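You operate a simulated robot arm through the tools that you are given. There is no shell and no other tool. Be economical: measure what you need, move in short steps, check, and stop when the job is done.

The job below is to be done with a simulated robot arm. You get a single attempt, and the scene is never put back.

Task
Swap the black pillar in pillar hole one for the medium pillar.
Fine: swing latch one clear first, stand the black pillar in the green pot, swing the latch into the new pillar's groove; leave latch two and the other pillars.
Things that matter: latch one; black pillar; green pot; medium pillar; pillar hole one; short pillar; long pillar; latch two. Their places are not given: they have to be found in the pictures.

Only the result counts: the job must be done as asked and must still hold three seconds after the hand-in. Knocking over, shifting, dropping, spilling or breaking anything else fails it.

Robot
A 7-joint arm with a two-finger parallel gripper, fixed in place. Base frame: the origin is at the foot of the arm, x ahead of it, y to its left, z up. Units: m, rad, N and s.
With the tool pointing down near the work surface it reaches from about 0.24 to 0.68 m from the base axis. Its first joint turns from -1.152 to 1.152 rad. Payload 2.4 kg.
The TCP is the grasp point between the finger pads, 0.03 m short of the fingertips. In the tool frame z runs along the fingers and y along their closing line. Largest opening 0.094 m; finger width 0.028, thickness 0.01; the body of the gripper, 0.05 by 0.096 m, starts 0.055 m behind the TCP.
Orientation is that of the tool frame in the base frame, as a unit quaternion [x, y, z, w]. With the fingers straight down and closing along the base's y, the tool's x points along the base's -x, its y along +y and its z along -z.

Tools
- The arm moves only by the tool send_rows. Its argument "series" is a list of rows, each a list of 7 numbers: the shift along the tool's x, y, z in units of 40 mm (1.0 is 40 mm), then the turn, a rotation vector about the tool's x, y, z in units of 5 degrees (1.0 is 5 degrees), then the closure, from 0 (fully open) to 1 (shut). In form: [[dx, dy, dz, ax, ay, az, claw], ...]. A call has 1 to 12 rows; each row shifts and turns the commanded pose from where the row before left it, along the tool's axes as they then stand. A call with a number of a shift or a turn outside -1 to 1 is refused whole. A row lasts 0.2 s, in which the tool goes at most 0.05 m and 0.15 rad; a call with a longer step from one row to the next is refused whole, and so is a gripper value outside its range. A pose out of reach is approached as far as the arm can. The call stops where the force on the tool passes 40 N (or 10 N more than at its start, if that is more) or the arm is blocked; 0.2 s more then pass. The fingers move at their own pace (about 0.153 m/s each) and stop on an object; they squeeze with about 33 N. The grip force told is the motor's: it shows also when the fingers shut on nothing. Time passes only in rows, and 0.2 s behind the last, so rows that do not move let the fingers close. It gives the time, the measured TCP pose, the force on the tool (base axes), the opening and the grip force at its end, in the units of the frame above (readings bear some noise).
- Cameras (640 x 400 px; columns grow to the right, rows downward): "scene" is fixed at [0.048, 0.4786, 1.4467]; the picture's right is [-0.67, -0.74, 0.00], its down [-0.40, 0.36, -0.84] and it looks along [0.63, -0.56, -0.54] (base axes); focal length 308 px, centre (320, 200). "wrist" rides on the gripper at [-0.037, 0, -0.058] in the tool frame; the picture's right is [0.00, -1.00, 0.00], its down [0.97, 0.00, -0.24] and it looks along [0.24, 0.00, 0.97] (tool axes); focal length 218 px, centre (320, 200).
- capture(camera): a new picture of that camera. The clock stands still meanwhile.
- pixel_to_xyz(camera, pixels): for up to 12 pixels [column, row] of the newest picture of that camera ("zoom" is the newest enlarged one), the place [x, y, z] in the base frame of the surface seen there, good to about 0.002 m. The clock stands still meanwhile.
- inspect(camera, box): a new picture of the part [left, top, right, bottom] of that camera's present view, enlarged. The clock stands still meanwhile.
- sign_off(): hands the job in; it is judged then, once.

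Work in short steps. Measure before you move; look again where a grasp or a placing could have gone wrong, and mend it. You have 80 turns and 38 pictures in all, those below and enlarged ones among them. Open the gripper and draw the arm clear of the work before you hand the job in, unless the task says otherwise; then end with one line.

The tools are called after "Emit:" as a command line: name --pt "numbers of a row" for each row, then --argument value for the rest, lists and objects as JSON in quotes. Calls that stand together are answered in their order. send_rows: Moves the arm, as the interface text tells. Its arguments: {"type":"object","properties":{"series":{"type":"array"}},"required":["series"]} The other tools are called the same way: capture (camera) takes a picture; pixel_to_xyz (camera, pixels) gives the place of the surface under pixels of a picture; inspect (camera, box) takes an enlarged picture of a part of a camera's view; sign_off () hands the job in.

At the start:

```text
time_s: 0.0
position: [0.3293, 0.142, 1.1586]
tool_rot: [0.0, 1.0, 0.0, 0.0]
contact_force: [0.1, -0.5, 0.7]
opening: 0.0939
gripper_force: 0.0
```

scene: 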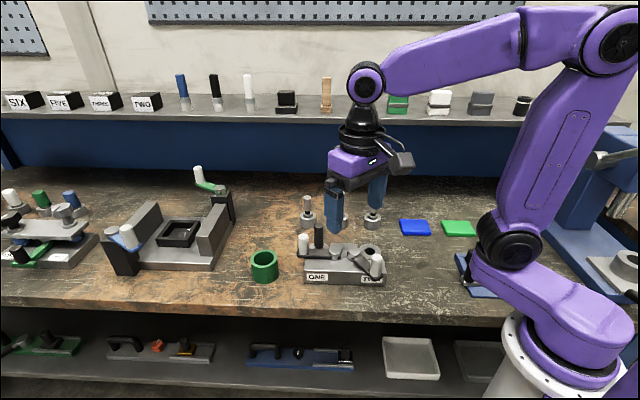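
wrist: 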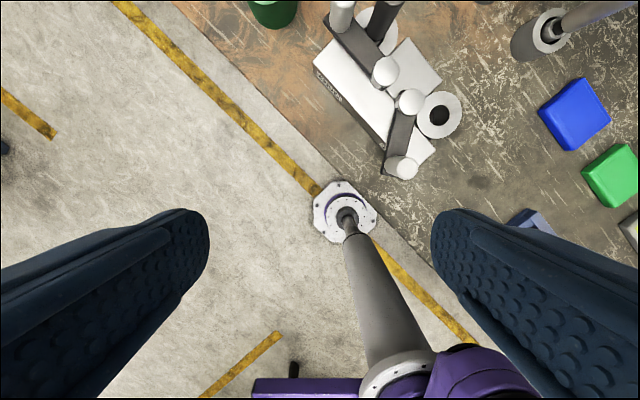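

The scene shows the block with latches near (345,265), the green pot near (264,266), and pillars behind near (307,210), (372,215). I enlarge these parts.

Emit:
inspect --camera "scene" --box '[240, 180, 400, 290]'

Emit:
inspect --camera "wrist" --box '[230, 0, 600, 190]'

```text
3.64 times, centred on (320, 235) of scene
```

zoom: 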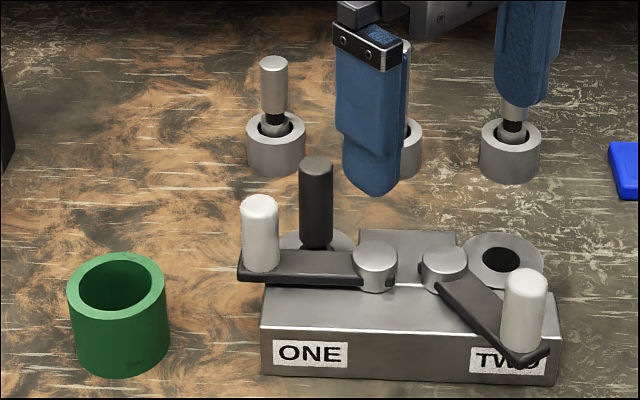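

```text
1.73 times, centred on (415, 95) of wrist
```

zoom: 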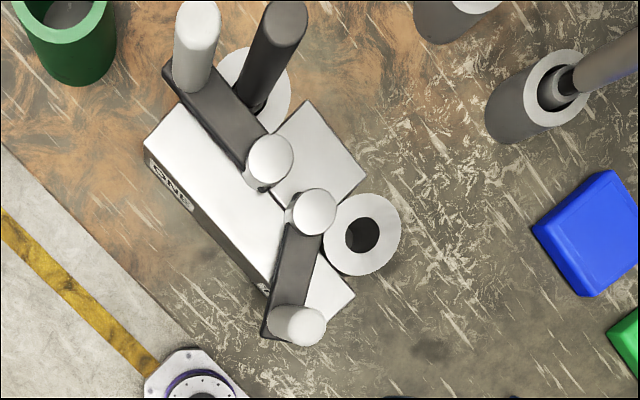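

Measuring the key points on the wrist zoom: pot, handle, pivots, hole two, block face, black pillar.

Emit:
pixel_to_xyz --camera "zoom" --pixels '[[198, 15], [285, 15], [270, 155], [312, 208], [300, 325], [362, 237], [385, 235], [235, 110], [320, 160], [200, 160], [280, 90], [560, 90]]'

Emit:
pixel_to_xyz --camera "scene" --pixels '[[264, 253], [264, 277], [308, 197], [307, 220], [372, 216], [319, 227], [303, 240], [334, 248], [254, 260], [275, 260], [318, 238]]'

Emit:
send_rows --pt "0 0 -1 0 0 0 0" --pt "0 0 -1 0 0 0 0" --pt "0.5 0 -1 0 0 0 0" --pt "0.5 0 -0.5 0 0 0 0"

Emit:
capture --camera "scene"

Emit:
capture --camera "wrist"

```text
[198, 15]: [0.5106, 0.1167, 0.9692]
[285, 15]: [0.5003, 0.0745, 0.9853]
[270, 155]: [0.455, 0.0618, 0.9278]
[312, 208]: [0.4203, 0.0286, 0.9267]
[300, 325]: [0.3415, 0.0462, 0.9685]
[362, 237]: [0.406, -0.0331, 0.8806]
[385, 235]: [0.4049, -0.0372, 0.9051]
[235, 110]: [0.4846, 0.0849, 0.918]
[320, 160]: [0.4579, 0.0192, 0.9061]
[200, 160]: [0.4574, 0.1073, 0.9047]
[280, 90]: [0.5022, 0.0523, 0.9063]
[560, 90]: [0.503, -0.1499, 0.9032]
```

```text
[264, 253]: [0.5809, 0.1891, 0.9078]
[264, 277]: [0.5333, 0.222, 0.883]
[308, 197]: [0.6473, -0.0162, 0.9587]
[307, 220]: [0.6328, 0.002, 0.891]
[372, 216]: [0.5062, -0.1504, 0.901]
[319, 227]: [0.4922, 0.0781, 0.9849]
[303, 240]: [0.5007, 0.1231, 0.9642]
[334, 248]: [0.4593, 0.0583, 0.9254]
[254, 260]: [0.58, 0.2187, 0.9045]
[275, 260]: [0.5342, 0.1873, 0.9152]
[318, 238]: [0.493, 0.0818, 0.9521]
```

```text
time_s: 1.0
position: [0.2892, 0.1413, 1.2998]
tool_rot: [-0.001, 1.0, 0.0, 0.0]
contact_force: [-0.9, -0.6, 0.6]
opening: 0.0939
gripper_force: 0.1
```

```text
33 pictures are left
```

scene: 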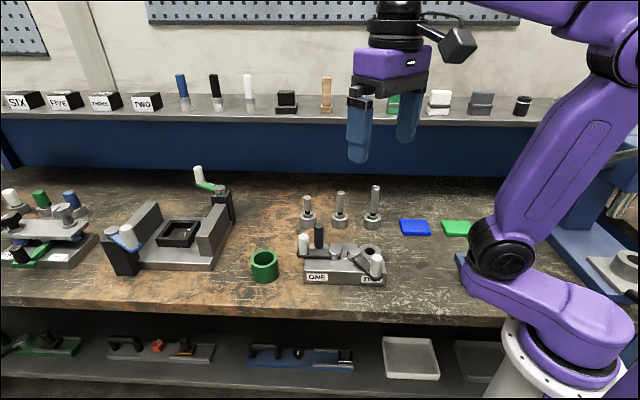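

```text
32 pictures are left
```

wrist: 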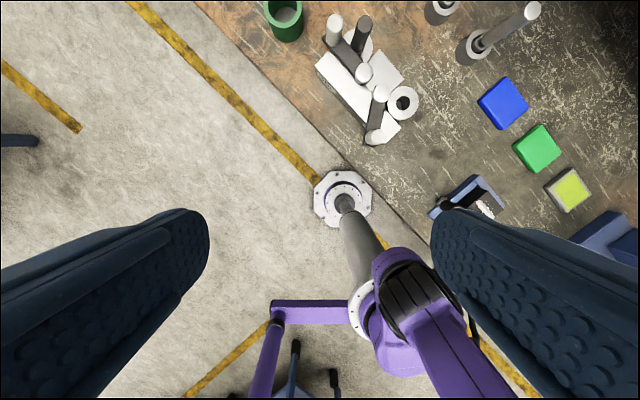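

Now all three pillars are visible at (307,207), (340,208), (375,205); I enlarge to compare heights.

Emit:
inspect --camera "scene" --box '[290, 180, 390, 242]'

```text
6.40 times, centred on (340, 211) of scene
```

zoom: 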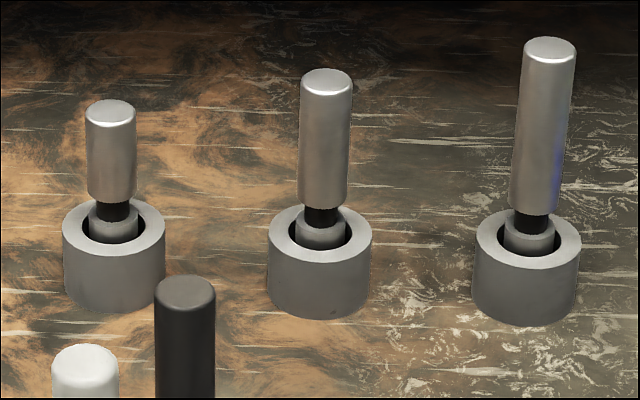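

The middle pillar (zoom (325,140)) is the medium one. I measure its top, groove, cup rim and the neighbours.

Emit:
pixel_to_xyz --camera "zoom" --pixels '[[327, 78], [325, 140], [325, 195], [321, 217], [320, 237], [280, 240], [360, 240], [320, 256], [111, 108], [551, 47], [186, 290], [86, 360]]'

Emit:
inspect --camera "scene" --box '[290, 220, 390, 282]'

```text
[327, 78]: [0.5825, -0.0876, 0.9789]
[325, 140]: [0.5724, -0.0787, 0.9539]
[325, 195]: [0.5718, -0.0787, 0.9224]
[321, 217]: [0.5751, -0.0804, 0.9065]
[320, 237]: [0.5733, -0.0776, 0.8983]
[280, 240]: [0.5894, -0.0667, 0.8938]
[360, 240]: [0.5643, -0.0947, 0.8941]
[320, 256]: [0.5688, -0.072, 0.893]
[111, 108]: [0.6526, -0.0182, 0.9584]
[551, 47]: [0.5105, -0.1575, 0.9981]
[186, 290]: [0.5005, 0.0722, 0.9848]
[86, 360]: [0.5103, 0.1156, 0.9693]
```

```text
6.40 times, centred on (340, 251) of scene
```

zoom: 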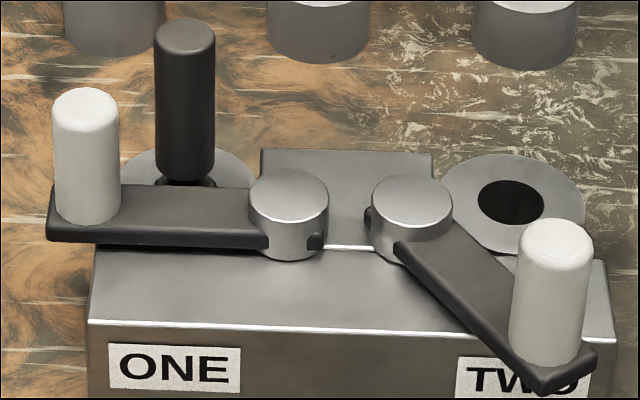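

The medium pillar is at about (0.577,-0.082), black at about (0.497,0.075), handle one at about (0.51,0.116) with pivot (0.455,0.061). I yaw the tool by 45° while lowering a bit, so the fingers will close across the lever.

Emit:
send_rows --pt "0 0 0.4 0 0 -1 0" --pt "0 0 0.4 0 0 -1 0" --pt "0 0 0.4 0 0 -1 0" --pt "0 0 0.4 0 0 -1 0" --pt "0 0 0.4 0 0 -1 0" --pt "0 0 0.4 0 0 -1 0" --pt "0 0 0.4 0 0 -1 0" --pt "0 0 0.4 0 0 -1 0" --pt "0 0 0.4 0 0 -1 0"

Emit:
send_rows --pt "-0.577 -0.725 0 0 0 0 0" --pt "-0.577 -0.725 0 0 0 0 0" --pt "-0.577 -0.725 0 0 0 0 0" --pt "-0.577 -0.725 0 0 0 0 0" --pt "-0.577 -0.725 0 0 0 0 0" --pt "-0.577 -0.725 0 0 0 0 0"

Emit:
capture --camera "wrist"

```text
time_s: 3.0
position: [0.289, 0.1401, 1.1555]
tool_rot: [-0.383, 0.924, 0.0, 0.0]
contact_force: [-0.1, 0.9, 1.0]
opening: 0.0943
gripper_force: 0.1
```

```text
time_s: 4.4
position: [0.5101, 0.1165, 1.1564]
tool_rot: [-0.383, 0.924, 0.0, 0.0]
contact_force: [0.1, 0.8, -0.3]
opening: 0.0942
gripper_force: 0.1
```

```text
29 pictures are left
```

wrist: 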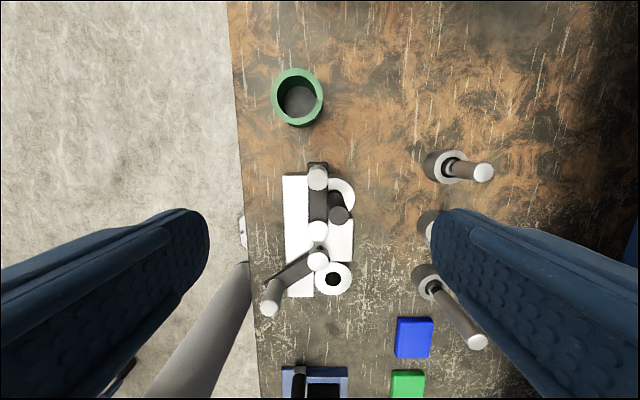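

Good top view: pot (298,97), handle one (318,178), pivot (317,230), black pillar (337,208), hole two (333,278). I enlarge and measure.

Emit:
inspect --camera "wrist" --box '[230, 150, 390, 250]'

Emit:
pixel_to_xyz --camera "wrist" --pixels '[[276, 98], [319, 98], [298, 73], [298, 120], [303, 98], [318, 178], [317, 230], [338, 211], [323, 278], [346, 278], [333, 265], [333, 291]]'

```text
4.00 times, centred on (310, 200) of wrist
```

zoom: 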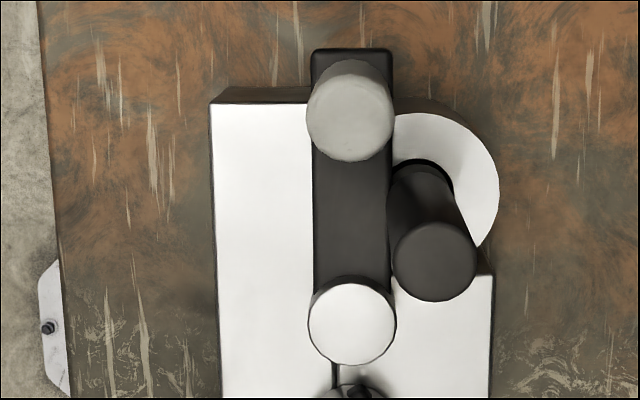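

```text
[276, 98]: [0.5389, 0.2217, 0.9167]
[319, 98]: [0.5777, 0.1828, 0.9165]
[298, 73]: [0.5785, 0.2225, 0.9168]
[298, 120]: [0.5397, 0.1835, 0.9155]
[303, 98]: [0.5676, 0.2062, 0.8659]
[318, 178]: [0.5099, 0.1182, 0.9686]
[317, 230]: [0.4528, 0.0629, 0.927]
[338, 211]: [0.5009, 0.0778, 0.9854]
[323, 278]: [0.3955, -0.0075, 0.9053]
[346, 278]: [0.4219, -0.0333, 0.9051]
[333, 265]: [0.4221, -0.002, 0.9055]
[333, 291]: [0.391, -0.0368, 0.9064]
```

Measure circle centres on the zoom: handle top, black pillar top, pivot.

Emit:
pixel_to_xyz --camera "zoom" --pixels '[[313, 118], [388, 118], [350, 80], [350, 155], [398, 262], [471, 262], [435, 229], [435, 295], [315, 320], [390, 320], [350, 285], [350, 358]]'

Emit:
pixel_to_xyz --camera "zoom" --pixels '[[318, 200], [386, 200], [350, 230], [350, 54], [495, 170], [410, 120], [400, 165]]'

```text
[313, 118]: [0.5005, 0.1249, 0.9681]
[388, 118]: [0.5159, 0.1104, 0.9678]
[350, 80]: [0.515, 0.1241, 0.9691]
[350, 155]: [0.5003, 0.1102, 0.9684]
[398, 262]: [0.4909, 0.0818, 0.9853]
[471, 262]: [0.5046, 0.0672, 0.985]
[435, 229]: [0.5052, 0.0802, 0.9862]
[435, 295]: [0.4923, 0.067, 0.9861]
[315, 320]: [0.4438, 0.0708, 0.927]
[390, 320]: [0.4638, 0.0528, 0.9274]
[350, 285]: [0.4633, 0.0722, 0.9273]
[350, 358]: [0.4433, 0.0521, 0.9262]
```

```text
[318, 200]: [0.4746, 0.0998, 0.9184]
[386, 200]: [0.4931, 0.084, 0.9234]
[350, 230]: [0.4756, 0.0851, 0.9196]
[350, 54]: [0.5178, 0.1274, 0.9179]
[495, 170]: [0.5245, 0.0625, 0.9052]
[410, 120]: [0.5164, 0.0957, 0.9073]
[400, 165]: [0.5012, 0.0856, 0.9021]
```

Handle one centre (0.508,0.1175, top 0.969), pivot (0.4535,0.062), radius 0.078, lever top 0.9185. I lower with fingers half open around the handle.

Emit:
send_rows --pt "0.02 0.05 0.9 0 0 0 0.5" --pt "0 0 0.9 0 0 0 0.5" --pt "0 0 0.9 0 0 0 0.5" --pt "0 0 0.5 0 0 0 0.5"

Emit:
capture --camera "wrist"

```text
time_s: 5.4
position: [0.5076, 0.117, 1.026]
tool_rot: [-0.382, 0.924, 0.0, 0.0]
contact_force: [-0.6, -0.1, 0.2]
opening: 0.047
gripper_force: 0.1
```

```text
27 pictures are left
```

wrist: 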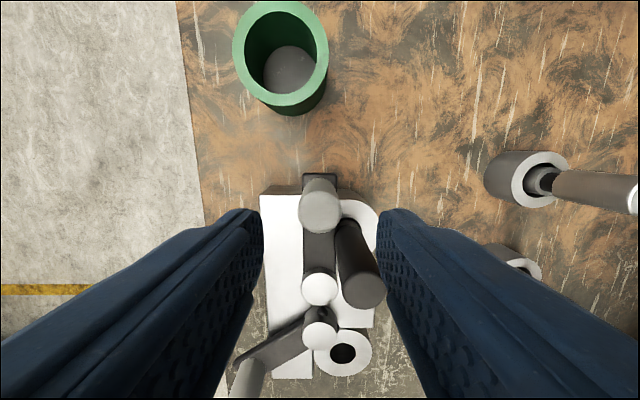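

The handle sits between the fingers, aligned. Down to z≈0.965, then close.

Emit:
send_rows --pt "0 0 0.8 0 0 0 0.5" --pt "0 0 0.72 0 0 0 0.5" --pt "0 0 0 0 0 0 0.5"

Emit:
send_rows --pt "0 0 0 0 0 0 0.65" --pt "0 0 0 0 0 0 0.67" --pt "0 0 0 0 0 0 0.67"

```text
time_s: 6.2
position: [0.5081, 0.117, 0.967]
tool_rot: [-0.383, 0.924, 0.0, 0.001]
contact_force: [0.4, -0.4, -0.1]
opening: 0.0469
gripper_force: 0.1
```

```text
time_s: 7.0
position: [0.5085, 0.1163, 0.9677]
tool_rot: [-0.383, 0.924, 0.001, 0.001]
contact_force: [1.5, -0.1, 0.4]
opening: 0.031
gripper_force: 0.0
```

Handle is loosely caged (0.031). I swing 3 rows of 5° along the arc and check the force.

Emit:
send_rows --pt "0.0074 0.1695 0 0 0 -1 0.67" --pt "0.0074 0.1695 0 0 0 -1 0.67" --pt "0.0074 0.1695 0 0 0 -1 0.67"

```text
time_s: 7.8
position: [0.4922, 0.1286, 0.9672]
tool_rot: [-0.501, 0.866, 0.0, -0.001]
contact_force: [2.2, -2.7, 1.8]
opening: 0.0325
gripper_force: 1.1
```

Force is small; continue the arc for 45° more.

Emit:
send_rows --pt "0.0074 0.1695 0 0 0 -1 0.67" --pt "0.0074 0.1695 0 0 0 -1 0.67" --pt "0.0074 0.1695 0 0 0 -1 0.67" --pt "0.0074 0.1695 0 0 0 -1 0.67" --pt "0.0074 0.1695 0 0 0 -1 0.67" --pt "0.0074 0.1695 0 0 0 -1 0.67" --pt "0.0074 0.1695 0 0 0 -1 0.67" --pt "0.0074 0.1695 0 0 0 -1 0.67" --pt "0.0074 0.1695 0 0 0 -1 0.67"

Emit:
inspect --camera "scene" --box '[270, 200, 400, 290]'

```text
time_s: 9.8
position: [0.4349, 0.138, 0.9658]
tool_rot: [0.793, -0.609, 0.001, -0.002]
contact_force: [9.6, 0.7, -1.4]
opening: 0.0361
gripper_force: 4.4
```

```text
4.44 times, centred on (335, 245) of scene
```

zoom: 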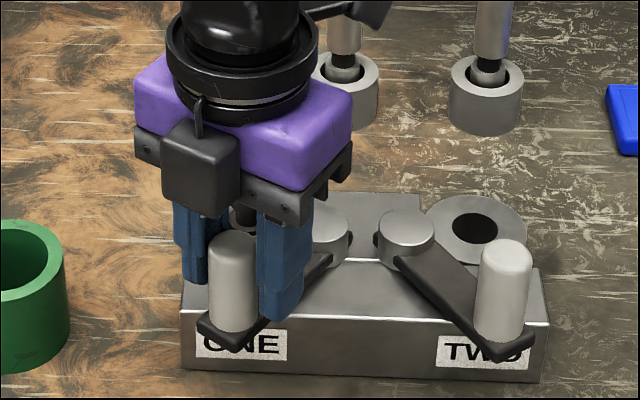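

Latch one is swung clear to about 102°, touching its stop. Release a little, lift off straight up, then yaw back.

Emit:
send_rows --pt "0 -0.05 0 0 0 0 0.5" --pt "0 0 0 0 0 0 0.5" --pt "0 0 -0.6 0 0 0 0.5" --pt "0 0 -0.9 0 0 0 0.5" --pt "0 0 -0.9 0 0 0 0.5"

Emit:
send_rows --pt "0 0 0 0 0 1 0.5" --pt "0 0 0 0 0 1 0.5" --pt "0 0 0 0 0 1 0.5" --pt "0 0 0 0 0 1 0.5" --pt "0 0 0 0 0 1 0.5" --pt "0 0 0 0 0 1 0.5" --pt "0 0 0 0 0 1 0.5" --pt "0 0 0 0 0 1 0.5" --pt "0 0 0 0 0 1 0.5" --pt "0 0 0 0 0 1 0.5" --pt "0 0 0 0 0 1 0.5" --pt "0 0 0 0 0 1 0.5"

```text
time_s: 11.0
position: [0.4327, 0.1384, 1.0623]
tool_rot: [0.794, -0.608, 0.0, 0.0]
contact_force: [0.0, 0.7, -0.1]
opening: 0.0471
gripper_force: 0.1
```

```text
time_s: 13.6
position: [0.4348, 0.1387, 1.061]
tool_rot: [-0.382, 0.924, 0.0, 0.0]
contact_force: [-0.1, 0.8, -0.6]
opening: 0.0469
gripper_force: 0.1
```

Now move over the black pillar (0.498,0.074) and check with the wrist camera.

Emit:
send_rows --pt "0.01 -0.75 0 0 0 0 0.45" --pt "0.01 -0.75 0 0 0 0 0.45" --pt "0 -0.76 0 0 0 0 0.45"

Emit:
capture --camera "wrist"

```text
time_s: 14.4
position: [0.498, 0.0736, 1.0613]
tool_rot: [-0.382, 0.924, 0.0, 0.001]
contact_force: [-0.2, 0.3, -0.3]
opening: 0.0515
gripper_force: 0.1
```

```text
25 pictures are left
```

wrist: 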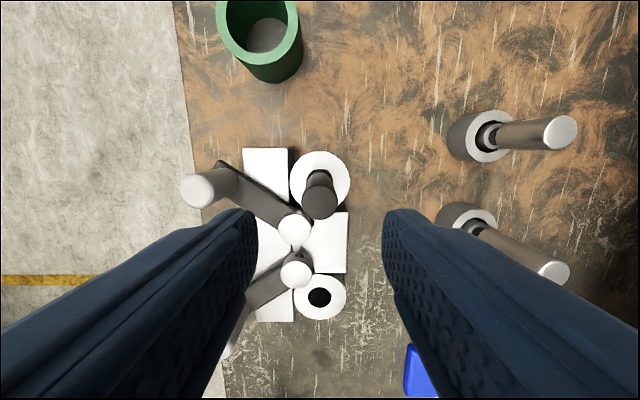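

Pillar top at (320,203) is centred between fingers. First measure hole-one boss, then lower and close.

Emit:
pixel_to_xyz --camera "wrist" --pixels '[[292, 180], [347, 180], [320, 154], [304, 202], [337, 203], [320, 190], [298, 297], [342, 297], [320, 279], [320, 317], [296, 229], [194, 188]]'

Emit:
send_rows --pt "0 0 0.9 0 0 0 0.45" --pt "0 0 0.9 0 0 0 0.45" --pt "0 0 0.65 0 0 0 0.45" --pt "0 0 0 0 0 0 0.45"

Emit:
send_rows --pt "0 0 0 0 0 0 1" --pt "0 0 0 0 0 0 1" --pt "0 0 0 0 0 0 1"

```text
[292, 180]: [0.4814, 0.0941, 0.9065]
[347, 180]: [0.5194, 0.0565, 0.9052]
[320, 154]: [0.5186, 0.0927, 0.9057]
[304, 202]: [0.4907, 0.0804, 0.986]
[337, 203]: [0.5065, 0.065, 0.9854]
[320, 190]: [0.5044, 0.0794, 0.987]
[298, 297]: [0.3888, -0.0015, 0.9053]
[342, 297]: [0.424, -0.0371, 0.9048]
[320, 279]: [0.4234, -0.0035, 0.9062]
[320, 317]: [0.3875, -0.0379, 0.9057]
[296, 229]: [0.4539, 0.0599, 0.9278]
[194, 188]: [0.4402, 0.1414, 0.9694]
```

```text
time_s: 15.4
position: [0.4988, 0.0727, 0.9633]
tool_rot: [-0.382, 0.924, 0.0, 0.001]
contact_force: [-0.6, 0.1, -0.2]
opening: 0.0517
gripper_force: 0.0
```

```text
time_s: 16.2
position: [0.4972, 0.0732, 0.9636]
tool_rot: [-0.383, 0.924, 0.0, -0.001]
contact_force: [-1.3, 0.8, -0.1]
opening: 0.0234
gripper_force: 32.9
```

Gripped (0.0234). Lift straight up.

Emit:
send_rows --pt "0 0 -0.3 0 0 0 1" --pt "0 0 -0.5 0 0 0 1" --pt "0 0 -0.8 0 0 0 1" --pt "0 0 -0.8 0 0 0 1" --pt "0 0 -0.8 0 0 0 1"

Emit:
inspect --camera "scene" --box '[250, 150, 410, 290]'

```text
time_s: 17.4
position: [0.4987, 0.0736, 1.0923]
tool_rot: [-0.383, 0.924, -0.001, 0.001]
contact_force: [1.0, 0.6, -4.6]
opening: 0.0234
gripper_force: 33.5
```

```text
2.86 times, centred on (330, 220) of scene
```

zoom: 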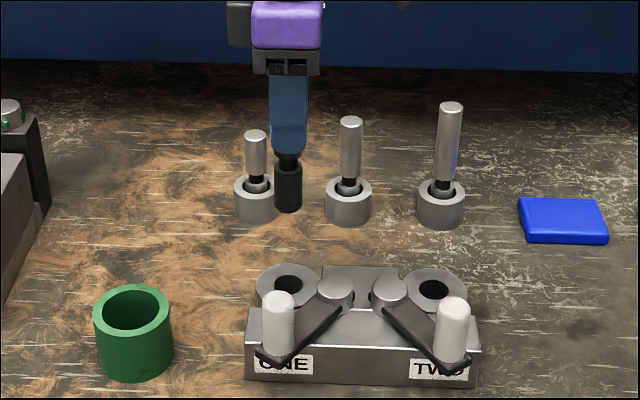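

Pillar is out; its lower end is at zoom (288,210). Measure its bottom, and hole one.

Emit:
pixel_to_xyz --camera "zoom" --pixels '[[288, 207], [288, 203], [288, 175], [288, 158], [288, 148], [268, 284], [308, 284], [262, 284], [315, 283], [288, 267]]'

Emit:
capture --camera "wrist"

```text
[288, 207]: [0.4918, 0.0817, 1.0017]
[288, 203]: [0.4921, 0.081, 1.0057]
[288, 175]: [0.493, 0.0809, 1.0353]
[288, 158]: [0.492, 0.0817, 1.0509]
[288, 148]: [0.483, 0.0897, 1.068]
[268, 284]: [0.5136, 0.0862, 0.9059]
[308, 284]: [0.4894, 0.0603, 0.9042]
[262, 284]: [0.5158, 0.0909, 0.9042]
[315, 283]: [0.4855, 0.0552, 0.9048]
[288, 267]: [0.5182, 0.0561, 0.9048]
```

```text
23 pictures are left
```

wrist: 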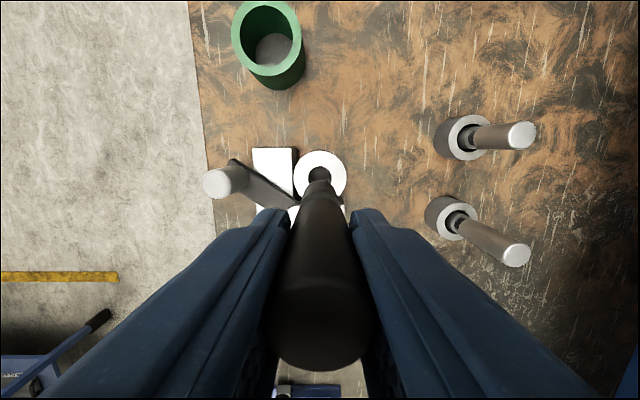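

Bottom is ≈0.0925 below the TCP. Move over the pot centre (0.559,0.203); the pot floor is at 0.866.

Emit:
send_rows --pt "-0.84 0.305 0 0 0 0 1" --pt "-0.84 0.305 0 0 0 0 1" --pt "-0.84 0.305 0 0 0 0 1" --pt "-0.83 0.305 0 0 0 0 1" --pt "0 0 0 0 0 0 1"

Emit:
inspect --camera "scene" --box '[220, 160, 320, 290]'

```text
time_s: 18.6
position: [0.5586, 0.2034, 1.0912]
tool_rot: [-0.383, 0.924, 0.0, 0.0]
contact_force: [-0.2, 0.4, -4.3]
opening: 0.0239
gripper_force: 32.7
```

```text
3.08 times, centred on (270, 225) of scene
```

zoom: 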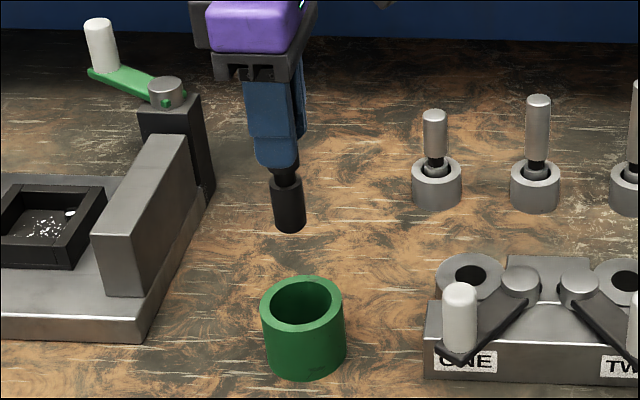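

Aligned over the pot. Lower most of the way, then slowly to contact.

Emit:
send_rows --pt "0 0 0.9 0 0 0 1" --pt "0 0 0.9 0 0 0 1" --pt "0 0 0.8 0 0 0 1" --pt "0 0 0.5 0 0 0 1" --pt "0 0 0 0 0 0 1"

Emit:
send_rows --pt "0 0 0.05 0 0 0 1" --pt "0 0 0.05 0 0 0 1" --pt "0 0 0.05 0 0 0 1"

```text
time_s: 19.8
position: [0.5584, 0.2031, 0.9663]
tool_rot: [-0.383, 0.924, 0.0, 0.0]
contact_force: [0.0, 0.1, -4.4]
opening: 0.0238
gripper_force: 32.7
```

```text
time_s: 20.6
position: [0.5589, 0.2019, 0.9645]
tool_rot: [-0.382, 0.924, -0.001, 0.002]
contact_force: [-5.0, -1.8, 20.1]
opening: 0.0237
gripper_force: 33.0
```

Contact 20 N at z 0.9645, slightly higher than expected; check the picture before release.

Emit:
inspect --camera "scene" --box '[230, 200, 310, 290]'

Emit:
capture --camera "wrist"

```text
4.44 times, centred on (270, 245) of scene
```

zoom: 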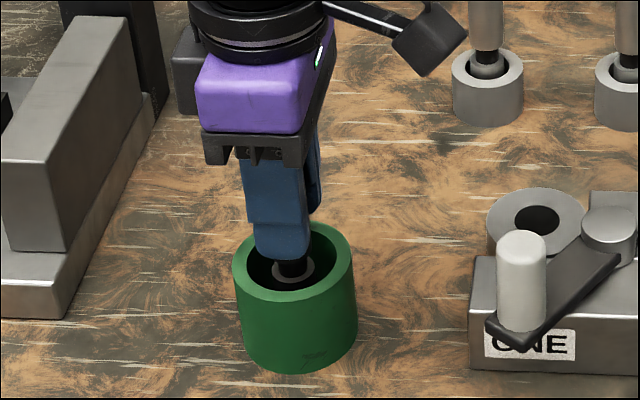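

```text
20 pictures are left
```

wrist: 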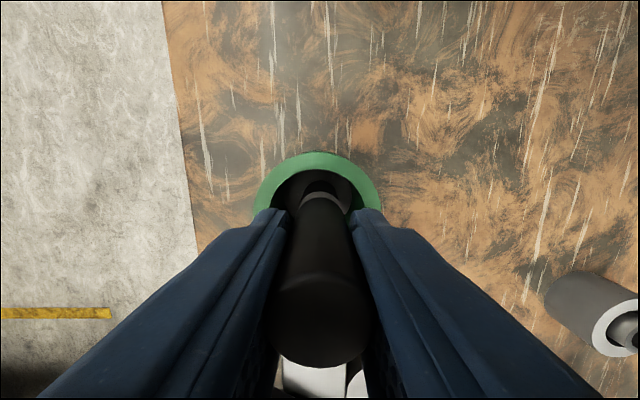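

Pillar is standing in the pot. Ease the pressure, open, and lift off.

Emit:
send_rows --pt "0 0 -0.07 0 0 0 1" --pt "0 0 0 0 0 0 1"

Emit:
send_rows --pt "0 0 0 0 0 0 0.65" --pt "0 0 0 0 0 0 0.45" --pt "0 0 0 0 0 0 0.45" --pt "0 0 -0.5 0 0 0 0.45" --pt "0 0 -0.9 0 0 0 0.45" --pt "0 0 -0.9 0 0 0 0.45" --pt "0 0 -0.6 0 0 0 0.45"

Emit:
inspect --camera "scene" --box '[230, 200, 310, 290]'

```text
time_s: 21.2
position: [0.5576, 0.2033, 0.9646]
tool_rot: [-0.382, 0.924, 0.0, -0.001]
contact_force: [1.1, 0.2, -0.3]
opening: 0.0237
gripper_force: 33.1
```

```text
time_s: 22.8
position: [0.5572, 0.2025, 1.083]
tool_rot: [-0.383, 0.924, 0.0, 0.0]
contact_force: [-0.9, -0.3, 0.3]
opening: 0.0517
gripper_force: 0.1
```

```text
4.44 times, centred on (270, 245) of scene
```

zoom: 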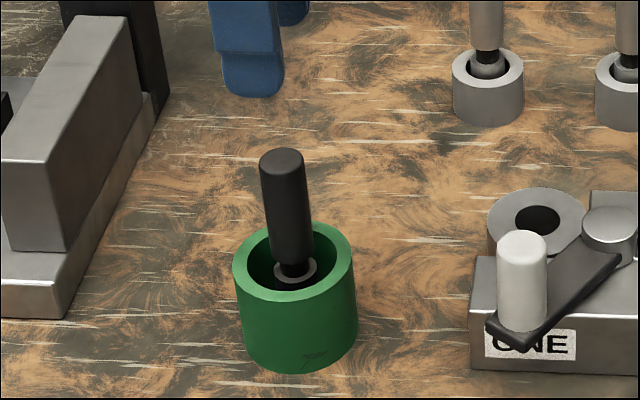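

Black pillar stands in the pot. Now hover over the medium pillar at about (0.580,-0.087).

Emit:
send_rows --pt "0.589 -0.69 0 0 0 0 0.45" --pt "0.589 -0.69 0 0 0 0 0.45" --pt "0.589 -0.69 0 0 0 0 0.45" --pt "0.589 -0.69 0 0 0 0 0.45" --pt "0.589 -0.69 0 0 0 0 0.45" --pt "0.589 -0.69 0 0 0 0 0.45" --pt "0.589 -0.69 0 0 0 0 0.45" --pt "0.589 -0.69 0 0 0 0 0.45" --pt "0 0 0 0 0 0 0.45"

Emit:
capture --camera "wrist"

```text
time_s: 24.8
position: [0.5809, -0.0869, 1.0813]
tool_rot: [-0.383, 0.924, 0.0, 0.0]
contact_force: [-0.1, 0.0, -0.4]
opening: 0.0518
gripper_force: 0.0
```

```text
18 pictures are left
```

wrist: 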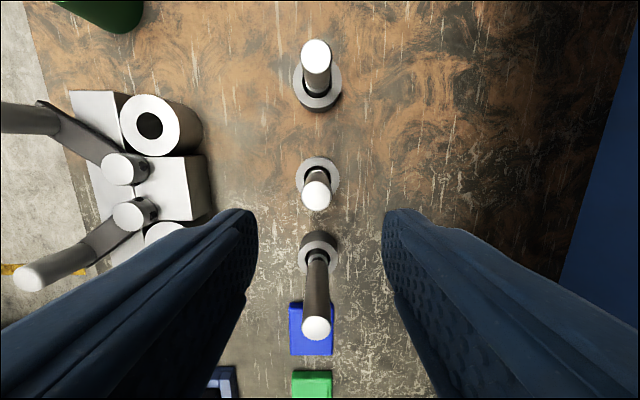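

Emit:
pixel_to_xyz --camera "wrist" --pixels '[[317, 195], [304, 195], [330, 195], [317, 184], [317, 206], [299, 180], [337, 180], [317, 158], [136, 126], [163, 126], [150, 113], [150, 139]]'

```text
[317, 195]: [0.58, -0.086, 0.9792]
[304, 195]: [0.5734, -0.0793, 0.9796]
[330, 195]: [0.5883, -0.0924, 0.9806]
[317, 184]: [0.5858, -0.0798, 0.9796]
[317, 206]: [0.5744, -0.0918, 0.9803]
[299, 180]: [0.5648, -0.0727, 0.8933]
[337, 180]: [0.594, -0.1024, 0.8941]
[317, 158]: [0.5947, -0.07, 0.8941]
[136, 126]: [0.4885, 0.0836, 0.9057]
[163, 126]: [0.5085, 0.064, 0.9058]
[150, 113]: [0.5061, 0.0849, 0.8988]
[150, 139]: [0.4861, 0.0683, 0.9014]
```

Medium pillar centre (0.580,-0.086), hole one centre ≈(0.498,0.074), hole ≈0.028 wide. Lower to z≈0.956 and grip.

Emit:
send_rows --pt "0 0.035 0.9 0 0 0 0.45" --pt "0 0 0.9 0 0 0 0.45" --pt "0 0 0.8 0 0 0 0.45" --pt "0 0 0.53 0 0 0 0.45" --pt "0 0 0 0 0 0 0.45"

Emit:
send_rows --pt "0 0 0 0 0 0 1" --pt "0 0 0 0 0 0 1" --pt "0 0 0 0 0 0 1"

```text
time_s: 26.0
position: [0.5811, -0.0864, 0.9563]
tool_rot: [-0.383, 0.924, 0.0, 0.001]
contact_force: [-0.2, 0.1, 0.1]
opening: 0.0514
gripper_force: 0.1
```

```text
time_s: 26.8
position: [0.5803, -0.0867, 0.956]
tool_rot: [-0.382, 0.924, 0.0, -0.001]
contact_force: [1.3, 0.5, 0.3]
opening: 0.0236
gripper_force: 32.6
```

Gripped (0.0236). Lift straight up slowly, then look.

Emit:
send_rows --pt "0 0 -0.3 0 0 0 1" --pt "0 0 -0.5 0 0 0 1" --pt "0 0 -0.8 0 0 0 1" --pt "0 0 -0.8 0 0 0 1" --pt "0 0 -0.8 0 0 0 1" --pt "0 0 0 0 0 0 1"

Emit:
inspect --camera "scene" --box '[290, 130, 410, 240]'

```text
time_s: 28.2
position: [0.5801, -0.0839, 1.0837]
tool_rot: [-0.383, 0.924, 0.0, 0.0]
contact_force: [-0.2, -0.2, -4.2]
opening: 0.0236
gripper_force: 32.9
```

```text
3.64 times, centred on (350, 185) of scene
```

zoom: 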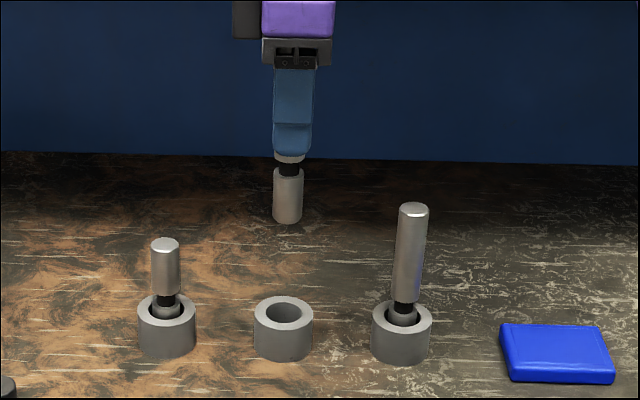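

Clean lift. Measure the bottom and move over hole one (0.498,0.074).

Emit:
pixel_to_xyz --camera "zoom" --pixels '[[288, 220], [288, 217], [288, 185], [288, 175], [288, 170], [288, 164]]'

Emit:
send_rows --pt "-0.276 0.856 0 0 0 0 1" --pt "-0.276 0.856 0 0 0 0 1" --pt "-0.276 0.856 0 0 0 0 1" --pt "-0.276 0.856 0 0 0 0 1" --pt "-0.276 0.856 0 0 0 0 1" --pt "0 0 0 0 0 0 1" --pt "0 0 0 0 0 0 1"

Emit:
inspect --camera "scene" --box '[280, 170, 380, 270]'

Emit:
capture --camera "wrist"

```text
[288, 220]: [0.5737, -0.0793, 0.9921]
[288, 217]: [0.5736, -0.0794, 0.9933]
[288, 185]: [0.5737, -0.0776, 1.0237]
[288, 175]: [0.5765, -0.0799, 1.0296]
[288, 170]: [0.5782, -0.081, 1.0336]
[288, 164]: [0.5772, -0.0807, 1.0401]
```

```text
time_s: 29.8
position: [0.4979, 0.0736, 1.0834]
tool_rot: [-0.382, 0.924, -0.001, 0.0]
contact_force: [-0.4, -0.6, -4.0]
opening: 0.0234
gripper_force: 32.7
```

```text
4.00 times, centred on (330, 220) of scene
```

zoom: 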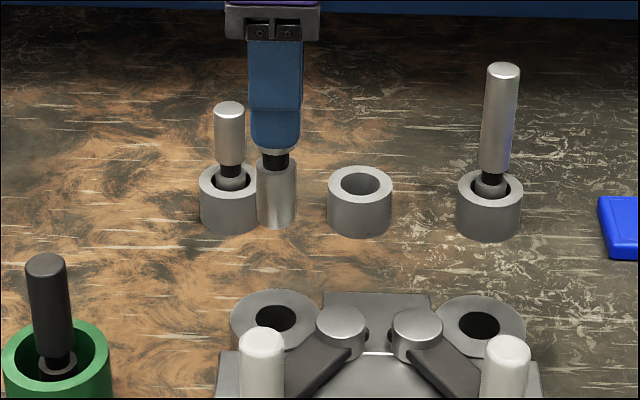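

```text
15 pictures are left
```

wrist: 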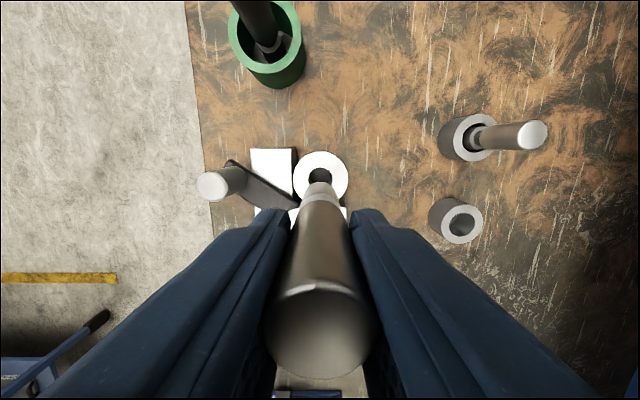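

Aligned with the hole (320,175). Lower to just above the hole, then slowly in.

Emit:
send_rows --pt "0 0 0.7 0 0 0 1" --pt "0 0 0.7 0 0 0 1" --pt "0 0 0.5 0 0 0 1" --pt "0 0 0 0 0 0 1" --pt "0 0 0.15 0 0 0 1" --pt "0 0 0.15 0 0 0 1" --pt "0 0 0.15 0 0 0 1" --pt "0 0 0.15 0 0 0 1" --pt "0 0 0 0 0 0 1"

```text
time_s: 31.8
position: [0.4985, 0.0727, 0.9827]
tool_rot: [-0.383, 0.924, 0.0, 0.0]
contact_force: [0.9, 0.2, -3.1]
opening: 0.0236
gripper_force: 32.6
```

It is inside the hole without contact force. Continue slowly to the bottom.

Emit:
send_rows --pt "0 0 0.12 0 0 0 1" --pt "0 0 0.12 0 0 0 1" --pt "0 0 0.1 0 0 0 1" --pt "0 0 0.1 0 0 0 1" --pt "0 0 0 0 0 0 1"

```text
time_s: 33.0
position: [0.4978, 0.074, 0.9653]
tool_rot: [-0.383, 0.924, 0.001, 0.0]
contact_force: [-0.2, -0.3, -4.6]
opening: 0.0235
gripper_force: 32.3
```

Emit:
send_rows --pt "0 0 0.06 0 0 0 1" --pt "0 0 0.06 0 0 0 1" --pt "0 0 0.06 0 0 0 1" --pt "0 0 0 0 0 0 1"

Emit:
inspect --camera "scene" --box '[280, 200, 380, 280]'

```text
time_s: 34.0
position: [0.4987, 0.0739, 0.9601]
tool_rot: [-0.383, 0.924, -0.001, 0.002]
contact_force: [-1.0, 2.3, 22.2]
opening: 0.0236
gripper_force: 33.3
```

```text
5.00 times, centred on (330, 240) of scene
```

zoom: 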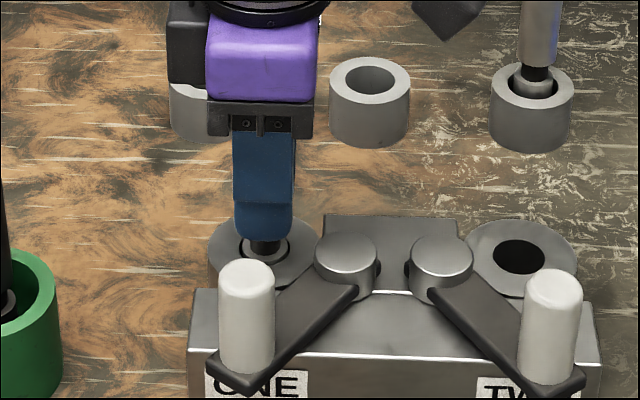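

Bottom contact at 0.960 with 22 N: seated. Ease, open, and lift off.

Emit:
send_rows --pt "0 0 -0.08 0 0 0 1" --pt "0 0 0 0 0 0 1" --pt "0 0 0 0 0 0 0.65" --pt "0 0 0 0 0 0 0.45" --pt "0 0 0 0 0 0 0.45" --pt "0 0 -0.5 0 0 0 0.45" --pt "0 0 -0.9 0 0 0 0.45" --pt "0 0 -0.9 0 0 0 0.45"

Emit:
inspect --camera "scene" --box '[280, 200, 380, 280]'

```text
time_s: 35.8
position: [0.4977, 0.0747, 1.0548]
tool_rot: [-0.383, 0.924, -0.001, 0.0]
contact_force: [-0.3, 0.5, -0.2]
opening: 0.0516
gripper_force: 0.0
```

```text
5.00 times, centred on (330, 240) of scene
```

zoom: 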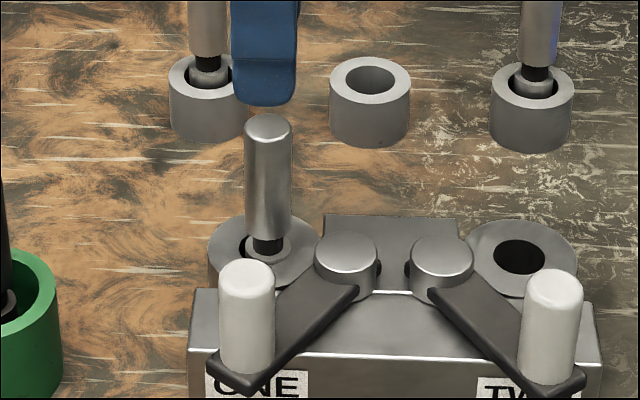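

Medium pillar is seated with its groove just above the boss. Measure handle one's top before swinging it back.

Emit:
pixel_to_xyz --camera "zoom" --pixels '[[246, 272], [246, 264], [227, 272], [266, 272], [267, 125], [267, 248], [267, 237], [267, 262], [300, 320]]'

Emit:
send_rows --pt "0 0.75 -0.2 0 0 -1 0.45" --pt "0 0.75 0 0 0 -1 0.45" --pt "0 0.75 0 0 0 -1 0.45"

```text
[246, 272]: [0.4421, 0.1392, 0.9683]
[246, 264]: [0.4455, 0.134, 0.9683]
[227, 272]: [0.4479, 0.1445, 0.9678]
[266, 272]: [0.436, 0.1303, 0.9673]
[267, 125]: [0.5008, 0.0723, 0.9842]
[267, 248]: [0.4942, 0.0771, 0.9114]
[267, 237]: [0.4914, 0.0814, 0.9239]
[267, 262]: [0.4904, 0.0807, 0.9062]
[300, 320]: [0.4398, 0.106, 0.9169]
```

```text
time_s: 36.6
position: [0.4298, 0.1331, 1.0623]
tool_rot: [-0.5, 0.866, 0.0, 0.0]
contact_force: [-0.6, 0.3, 0.4]
opening: 0.0517
gripper_force: 0.0
```

Turn the tool to match the lever's present angle (~100°).

Emit:
send_rows --pt "0 0 0 0 0 -1 0.45" --pt "0 0 0 0 0 -1 0.45" --pt "0 0 0 0 0 -1 0.45" --pt "0 0 0 0 0 -1 0.45" --pt "0 0 0 0 0 -1 0.45" --pt "0 0 0 0 0 -1 0.45" --pt "0 0 0 0 0 -1 0.45" --pt "0 0 0 0 0 -1 0.45" --pt "0 0 0 0 0 0 0.45"

Emit:
capture --camera "wrist"

```text
time_s: 38.6
position: [0.4295, 0.1311, 1.0617]
tool_rot: [0.767, -0.642, 0.0, -0.001]
contact_force: [-0.2, -0.1, -0.1]
opening: 0.0517
gripper_force: 0.2
```

```text
12 pictures are left
```

wrist: 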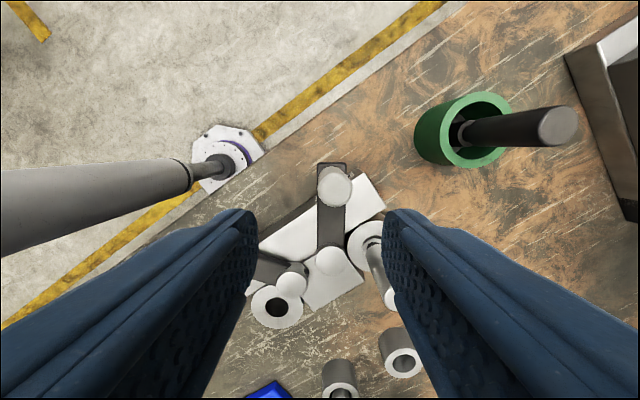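

Handle top is at (334,188), a bit right of centre; measure it.

Emit:
pixel_to_xyz --camera "wrist" --pixels '[[334, 188], [320, 188], [349, 188], [334, 174], [334, 203], [330, 262]]'

```text
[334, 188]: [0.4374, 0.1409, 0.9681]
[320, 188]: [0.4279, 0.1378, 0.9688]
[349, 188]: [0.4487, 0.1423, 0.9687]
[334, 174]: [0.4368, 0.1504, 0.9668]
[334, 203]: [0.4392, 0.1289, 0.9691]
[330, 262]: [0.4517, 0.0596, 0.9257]
```

Handle centre (0.438,0.140). Shift onto it, lower to 0.966, then cage.

Emit:
send_rows --pt "-0.172 -0.246 0 0 0 0 0.45" --pt "0 0 0.8 0 0 0 0.45" --pt "0 0 0.8 0 0 0 0.45" --pt "0 0 0.78 0 0 0 0.45" --pt "0 0 0 0 0 0 0.45" --pt "0 0 0 0 0 0 0.67" --pt "0 0 0 0 0 0 0.67"

```text
time_s: 40.2
position: [0.4376, 0.14, 0.9672]
tool_rot: [0.766, -0.642, -0.001, 0.0]
contact_force: [0.8, -0.5, -0.5]
opening: 0.031
gripper_force: 0.1
```

Caged. Swing back 45° along the arc, then check.

Emit:
send_rows --pt "0.0074 -0.1695 0 0 0 1 0.67" --pt "0.0074 -0.1695 0 0 0 1 0.67" --pt "0.0074 -0.1695 0 0 0 1 0.67" --pt "0.0074 -0.1695 0 0 0 1 0.67" --pt "0.0074 -0.1695 0 0 0 1 0.67" --pt "0.0074 -0.1695 0 0 0 1 0.67" --pt "0.0074 -0.1695 0 0 0 1 0.67" --pt "0.0074 -0.1695 0 0 0 1 0.67" --pt "0.0074 -0.1695 0 0 0 1 0.67"

```text
time_s: 42.2
position: [0.4967, 0.1277, 0.9669]
tool_rot: [-0.461, 0.887, -0.001, 0.0]
contact_force: [-2.2, 2.2, -0.7]
opening: 0.0331
gripper_force: 2.1
```

Force low; finish the last ~12° in smaller steps.

Emit:
send_rows --pt "0.005 -0.136 0 0 0 0.8 0.67" --pt "0.005 -0.136 0 0 0 0.8 0.67" --pt "0 -0.085 0 0 0 0.5 0.67" --pt "0 0 0 0 0 0 0.67"

Emit:
inspect --camera "scene" --box '[280, 200, 380, 280]'

```text
time_s: 43.2
position: [0.506, 0.1192, 0.967]
tool_rot: [-0.379, 0.925, 0.0, 0.0]
contact_force: [-2.0, 2.1, 2.0]
opening: 0.0329
gripper_force: 1.7
```

```text
5.00 times, centred on (330, 240) of scene
```

zoom: 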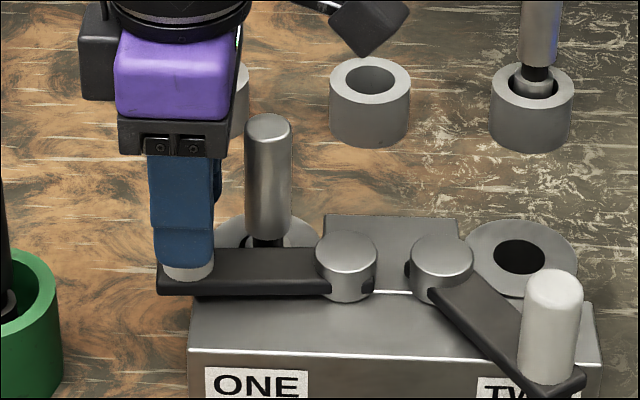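

Lever is almost home. Push on in ~1.5° steps until the stop is felt.

Emit:
send_rows --pt "0 -0.05 0 0 0 0.3 0.67" --pt "0 -0.05 0 0 0 0.3 0.67" --pt "0 0 0 0 0 0 0.67"

Emit:
send_rows --pt "0 -0.05 0 0 0 0.2 0.67" --pt "0 0 0 0 0 0 0.67"

```text
time_s: 44.0
position: [0.5086, 0.1155, 0.9669]
tool_rot: [-0.354, 0.935, 0.0, 0.001]
contact_force: [-2.1, 3.1, -0.2]
opening: 0.033
gripper_force: 2.0
```

```text
time_s: 44.6
position: [0.5116, 0.1137, 0.9681]
tool_rot: [-0.346, 0.938, 0.0, 0.001]
contact_force: [-2.7, 4.7, -0.4]
opening: 0.0338
gripper_force: 2.7
```

Emit:
send_rows --pt "0 -0.05 0 0 0 0.2 0.67" --pt "0 0 0 0 0 0 0.67"

Emit:
capture --camera "wrist"

```text
time_s: 45.2
position: [0.5111, 0.1109, 0.9679]
tool_rot: [-0.338, 0.941, 0.0, -0.001]
contact_force: [-7.8, 7.3, -1.5]
opening: 0.0367
gripper_force: 4.5
```

```text
10 pictures are left
```

wrist: 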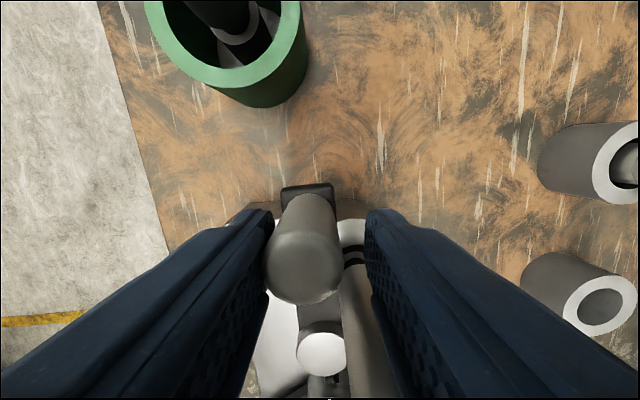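

Stop reached (≈10 N). Open a bit, recentre, and lift off.

Emit:
send_rows --pt "0 0 0 0 0 0 0.52" --pt "0 0.05 0 0 0 0 0.52" --pt "0 0 0 0 0 0 0.52" --pt "0 0 -0.6 0 0 0 0.5" --pt "0 0 -0.9 0 0 0 0.5" --pt "0 0 -0.9 0 0 0 0.5" --pt "0 0 -0.9 0 0 0 0.3" --pt "0 0 -0.9 0 0 0 0" --pt "0 0 -0.5 0 0 0 0"

Emit:
capture --camera "wrist"

Emit:
inspect --camera "scene" --box '[240, 180, 400, 290]'

```text
time_s: 47.2
position: [0.5105, 0.114, 1.1555]
tool_rot: [-0.337, 0.941, 0.0, 0.0]
contact_force: [0.7, 0.5, 0.3]
opening: 0.0942
gripper_force: 0.0
```

```text
9 pictures are left
```

wrist: 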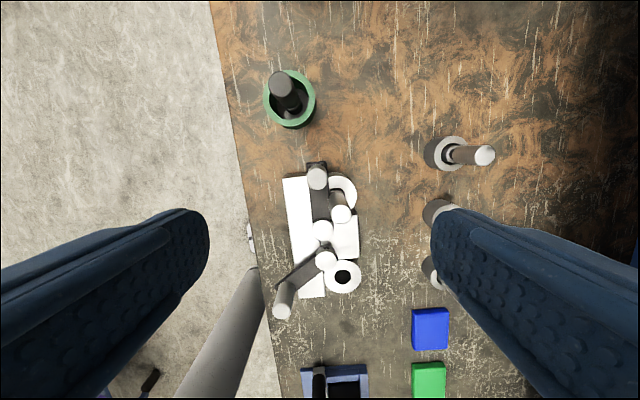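

```text
3.64 times, centred on (320, 235) of scene
```

zoom: 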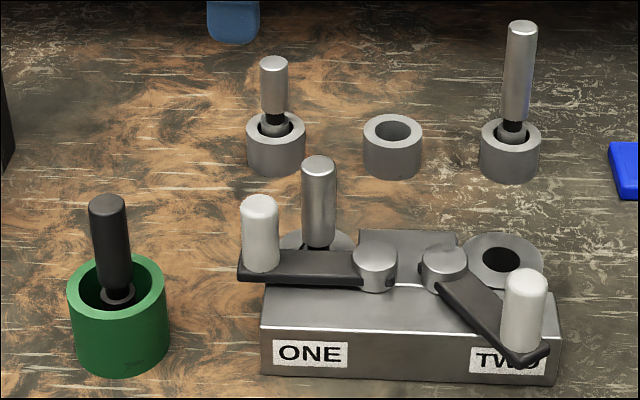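

The lever lies exactly where it was at the start (handle at (260,205)), in the medium pillar's groove; everything else is unmoved. I draw the arm further up.

Emit:
send_rows --pt "0.3 0 -0.8 0 0 0 0" --pt "0.3 0 -0.8 0 0 0 0" --pt "0 0 0 0 0 0 0"

Emit:
sign_off

```text
time_s: 48.0
position: [0.494, 0.0998, 1.2193]
tool_rot: [-0.338, 0.941, 0.001, 0.0]
contact_force: [-0.7, 0.0, -0.4]
opening: 0.0937
gripper_force: 0.0
```

```text
The job is handed in.
```

The medium pillar now stands in pillar hole one with latch one swung into its groove, the black pillar stands in the green pot, and latch two and the other pillars were left alone.
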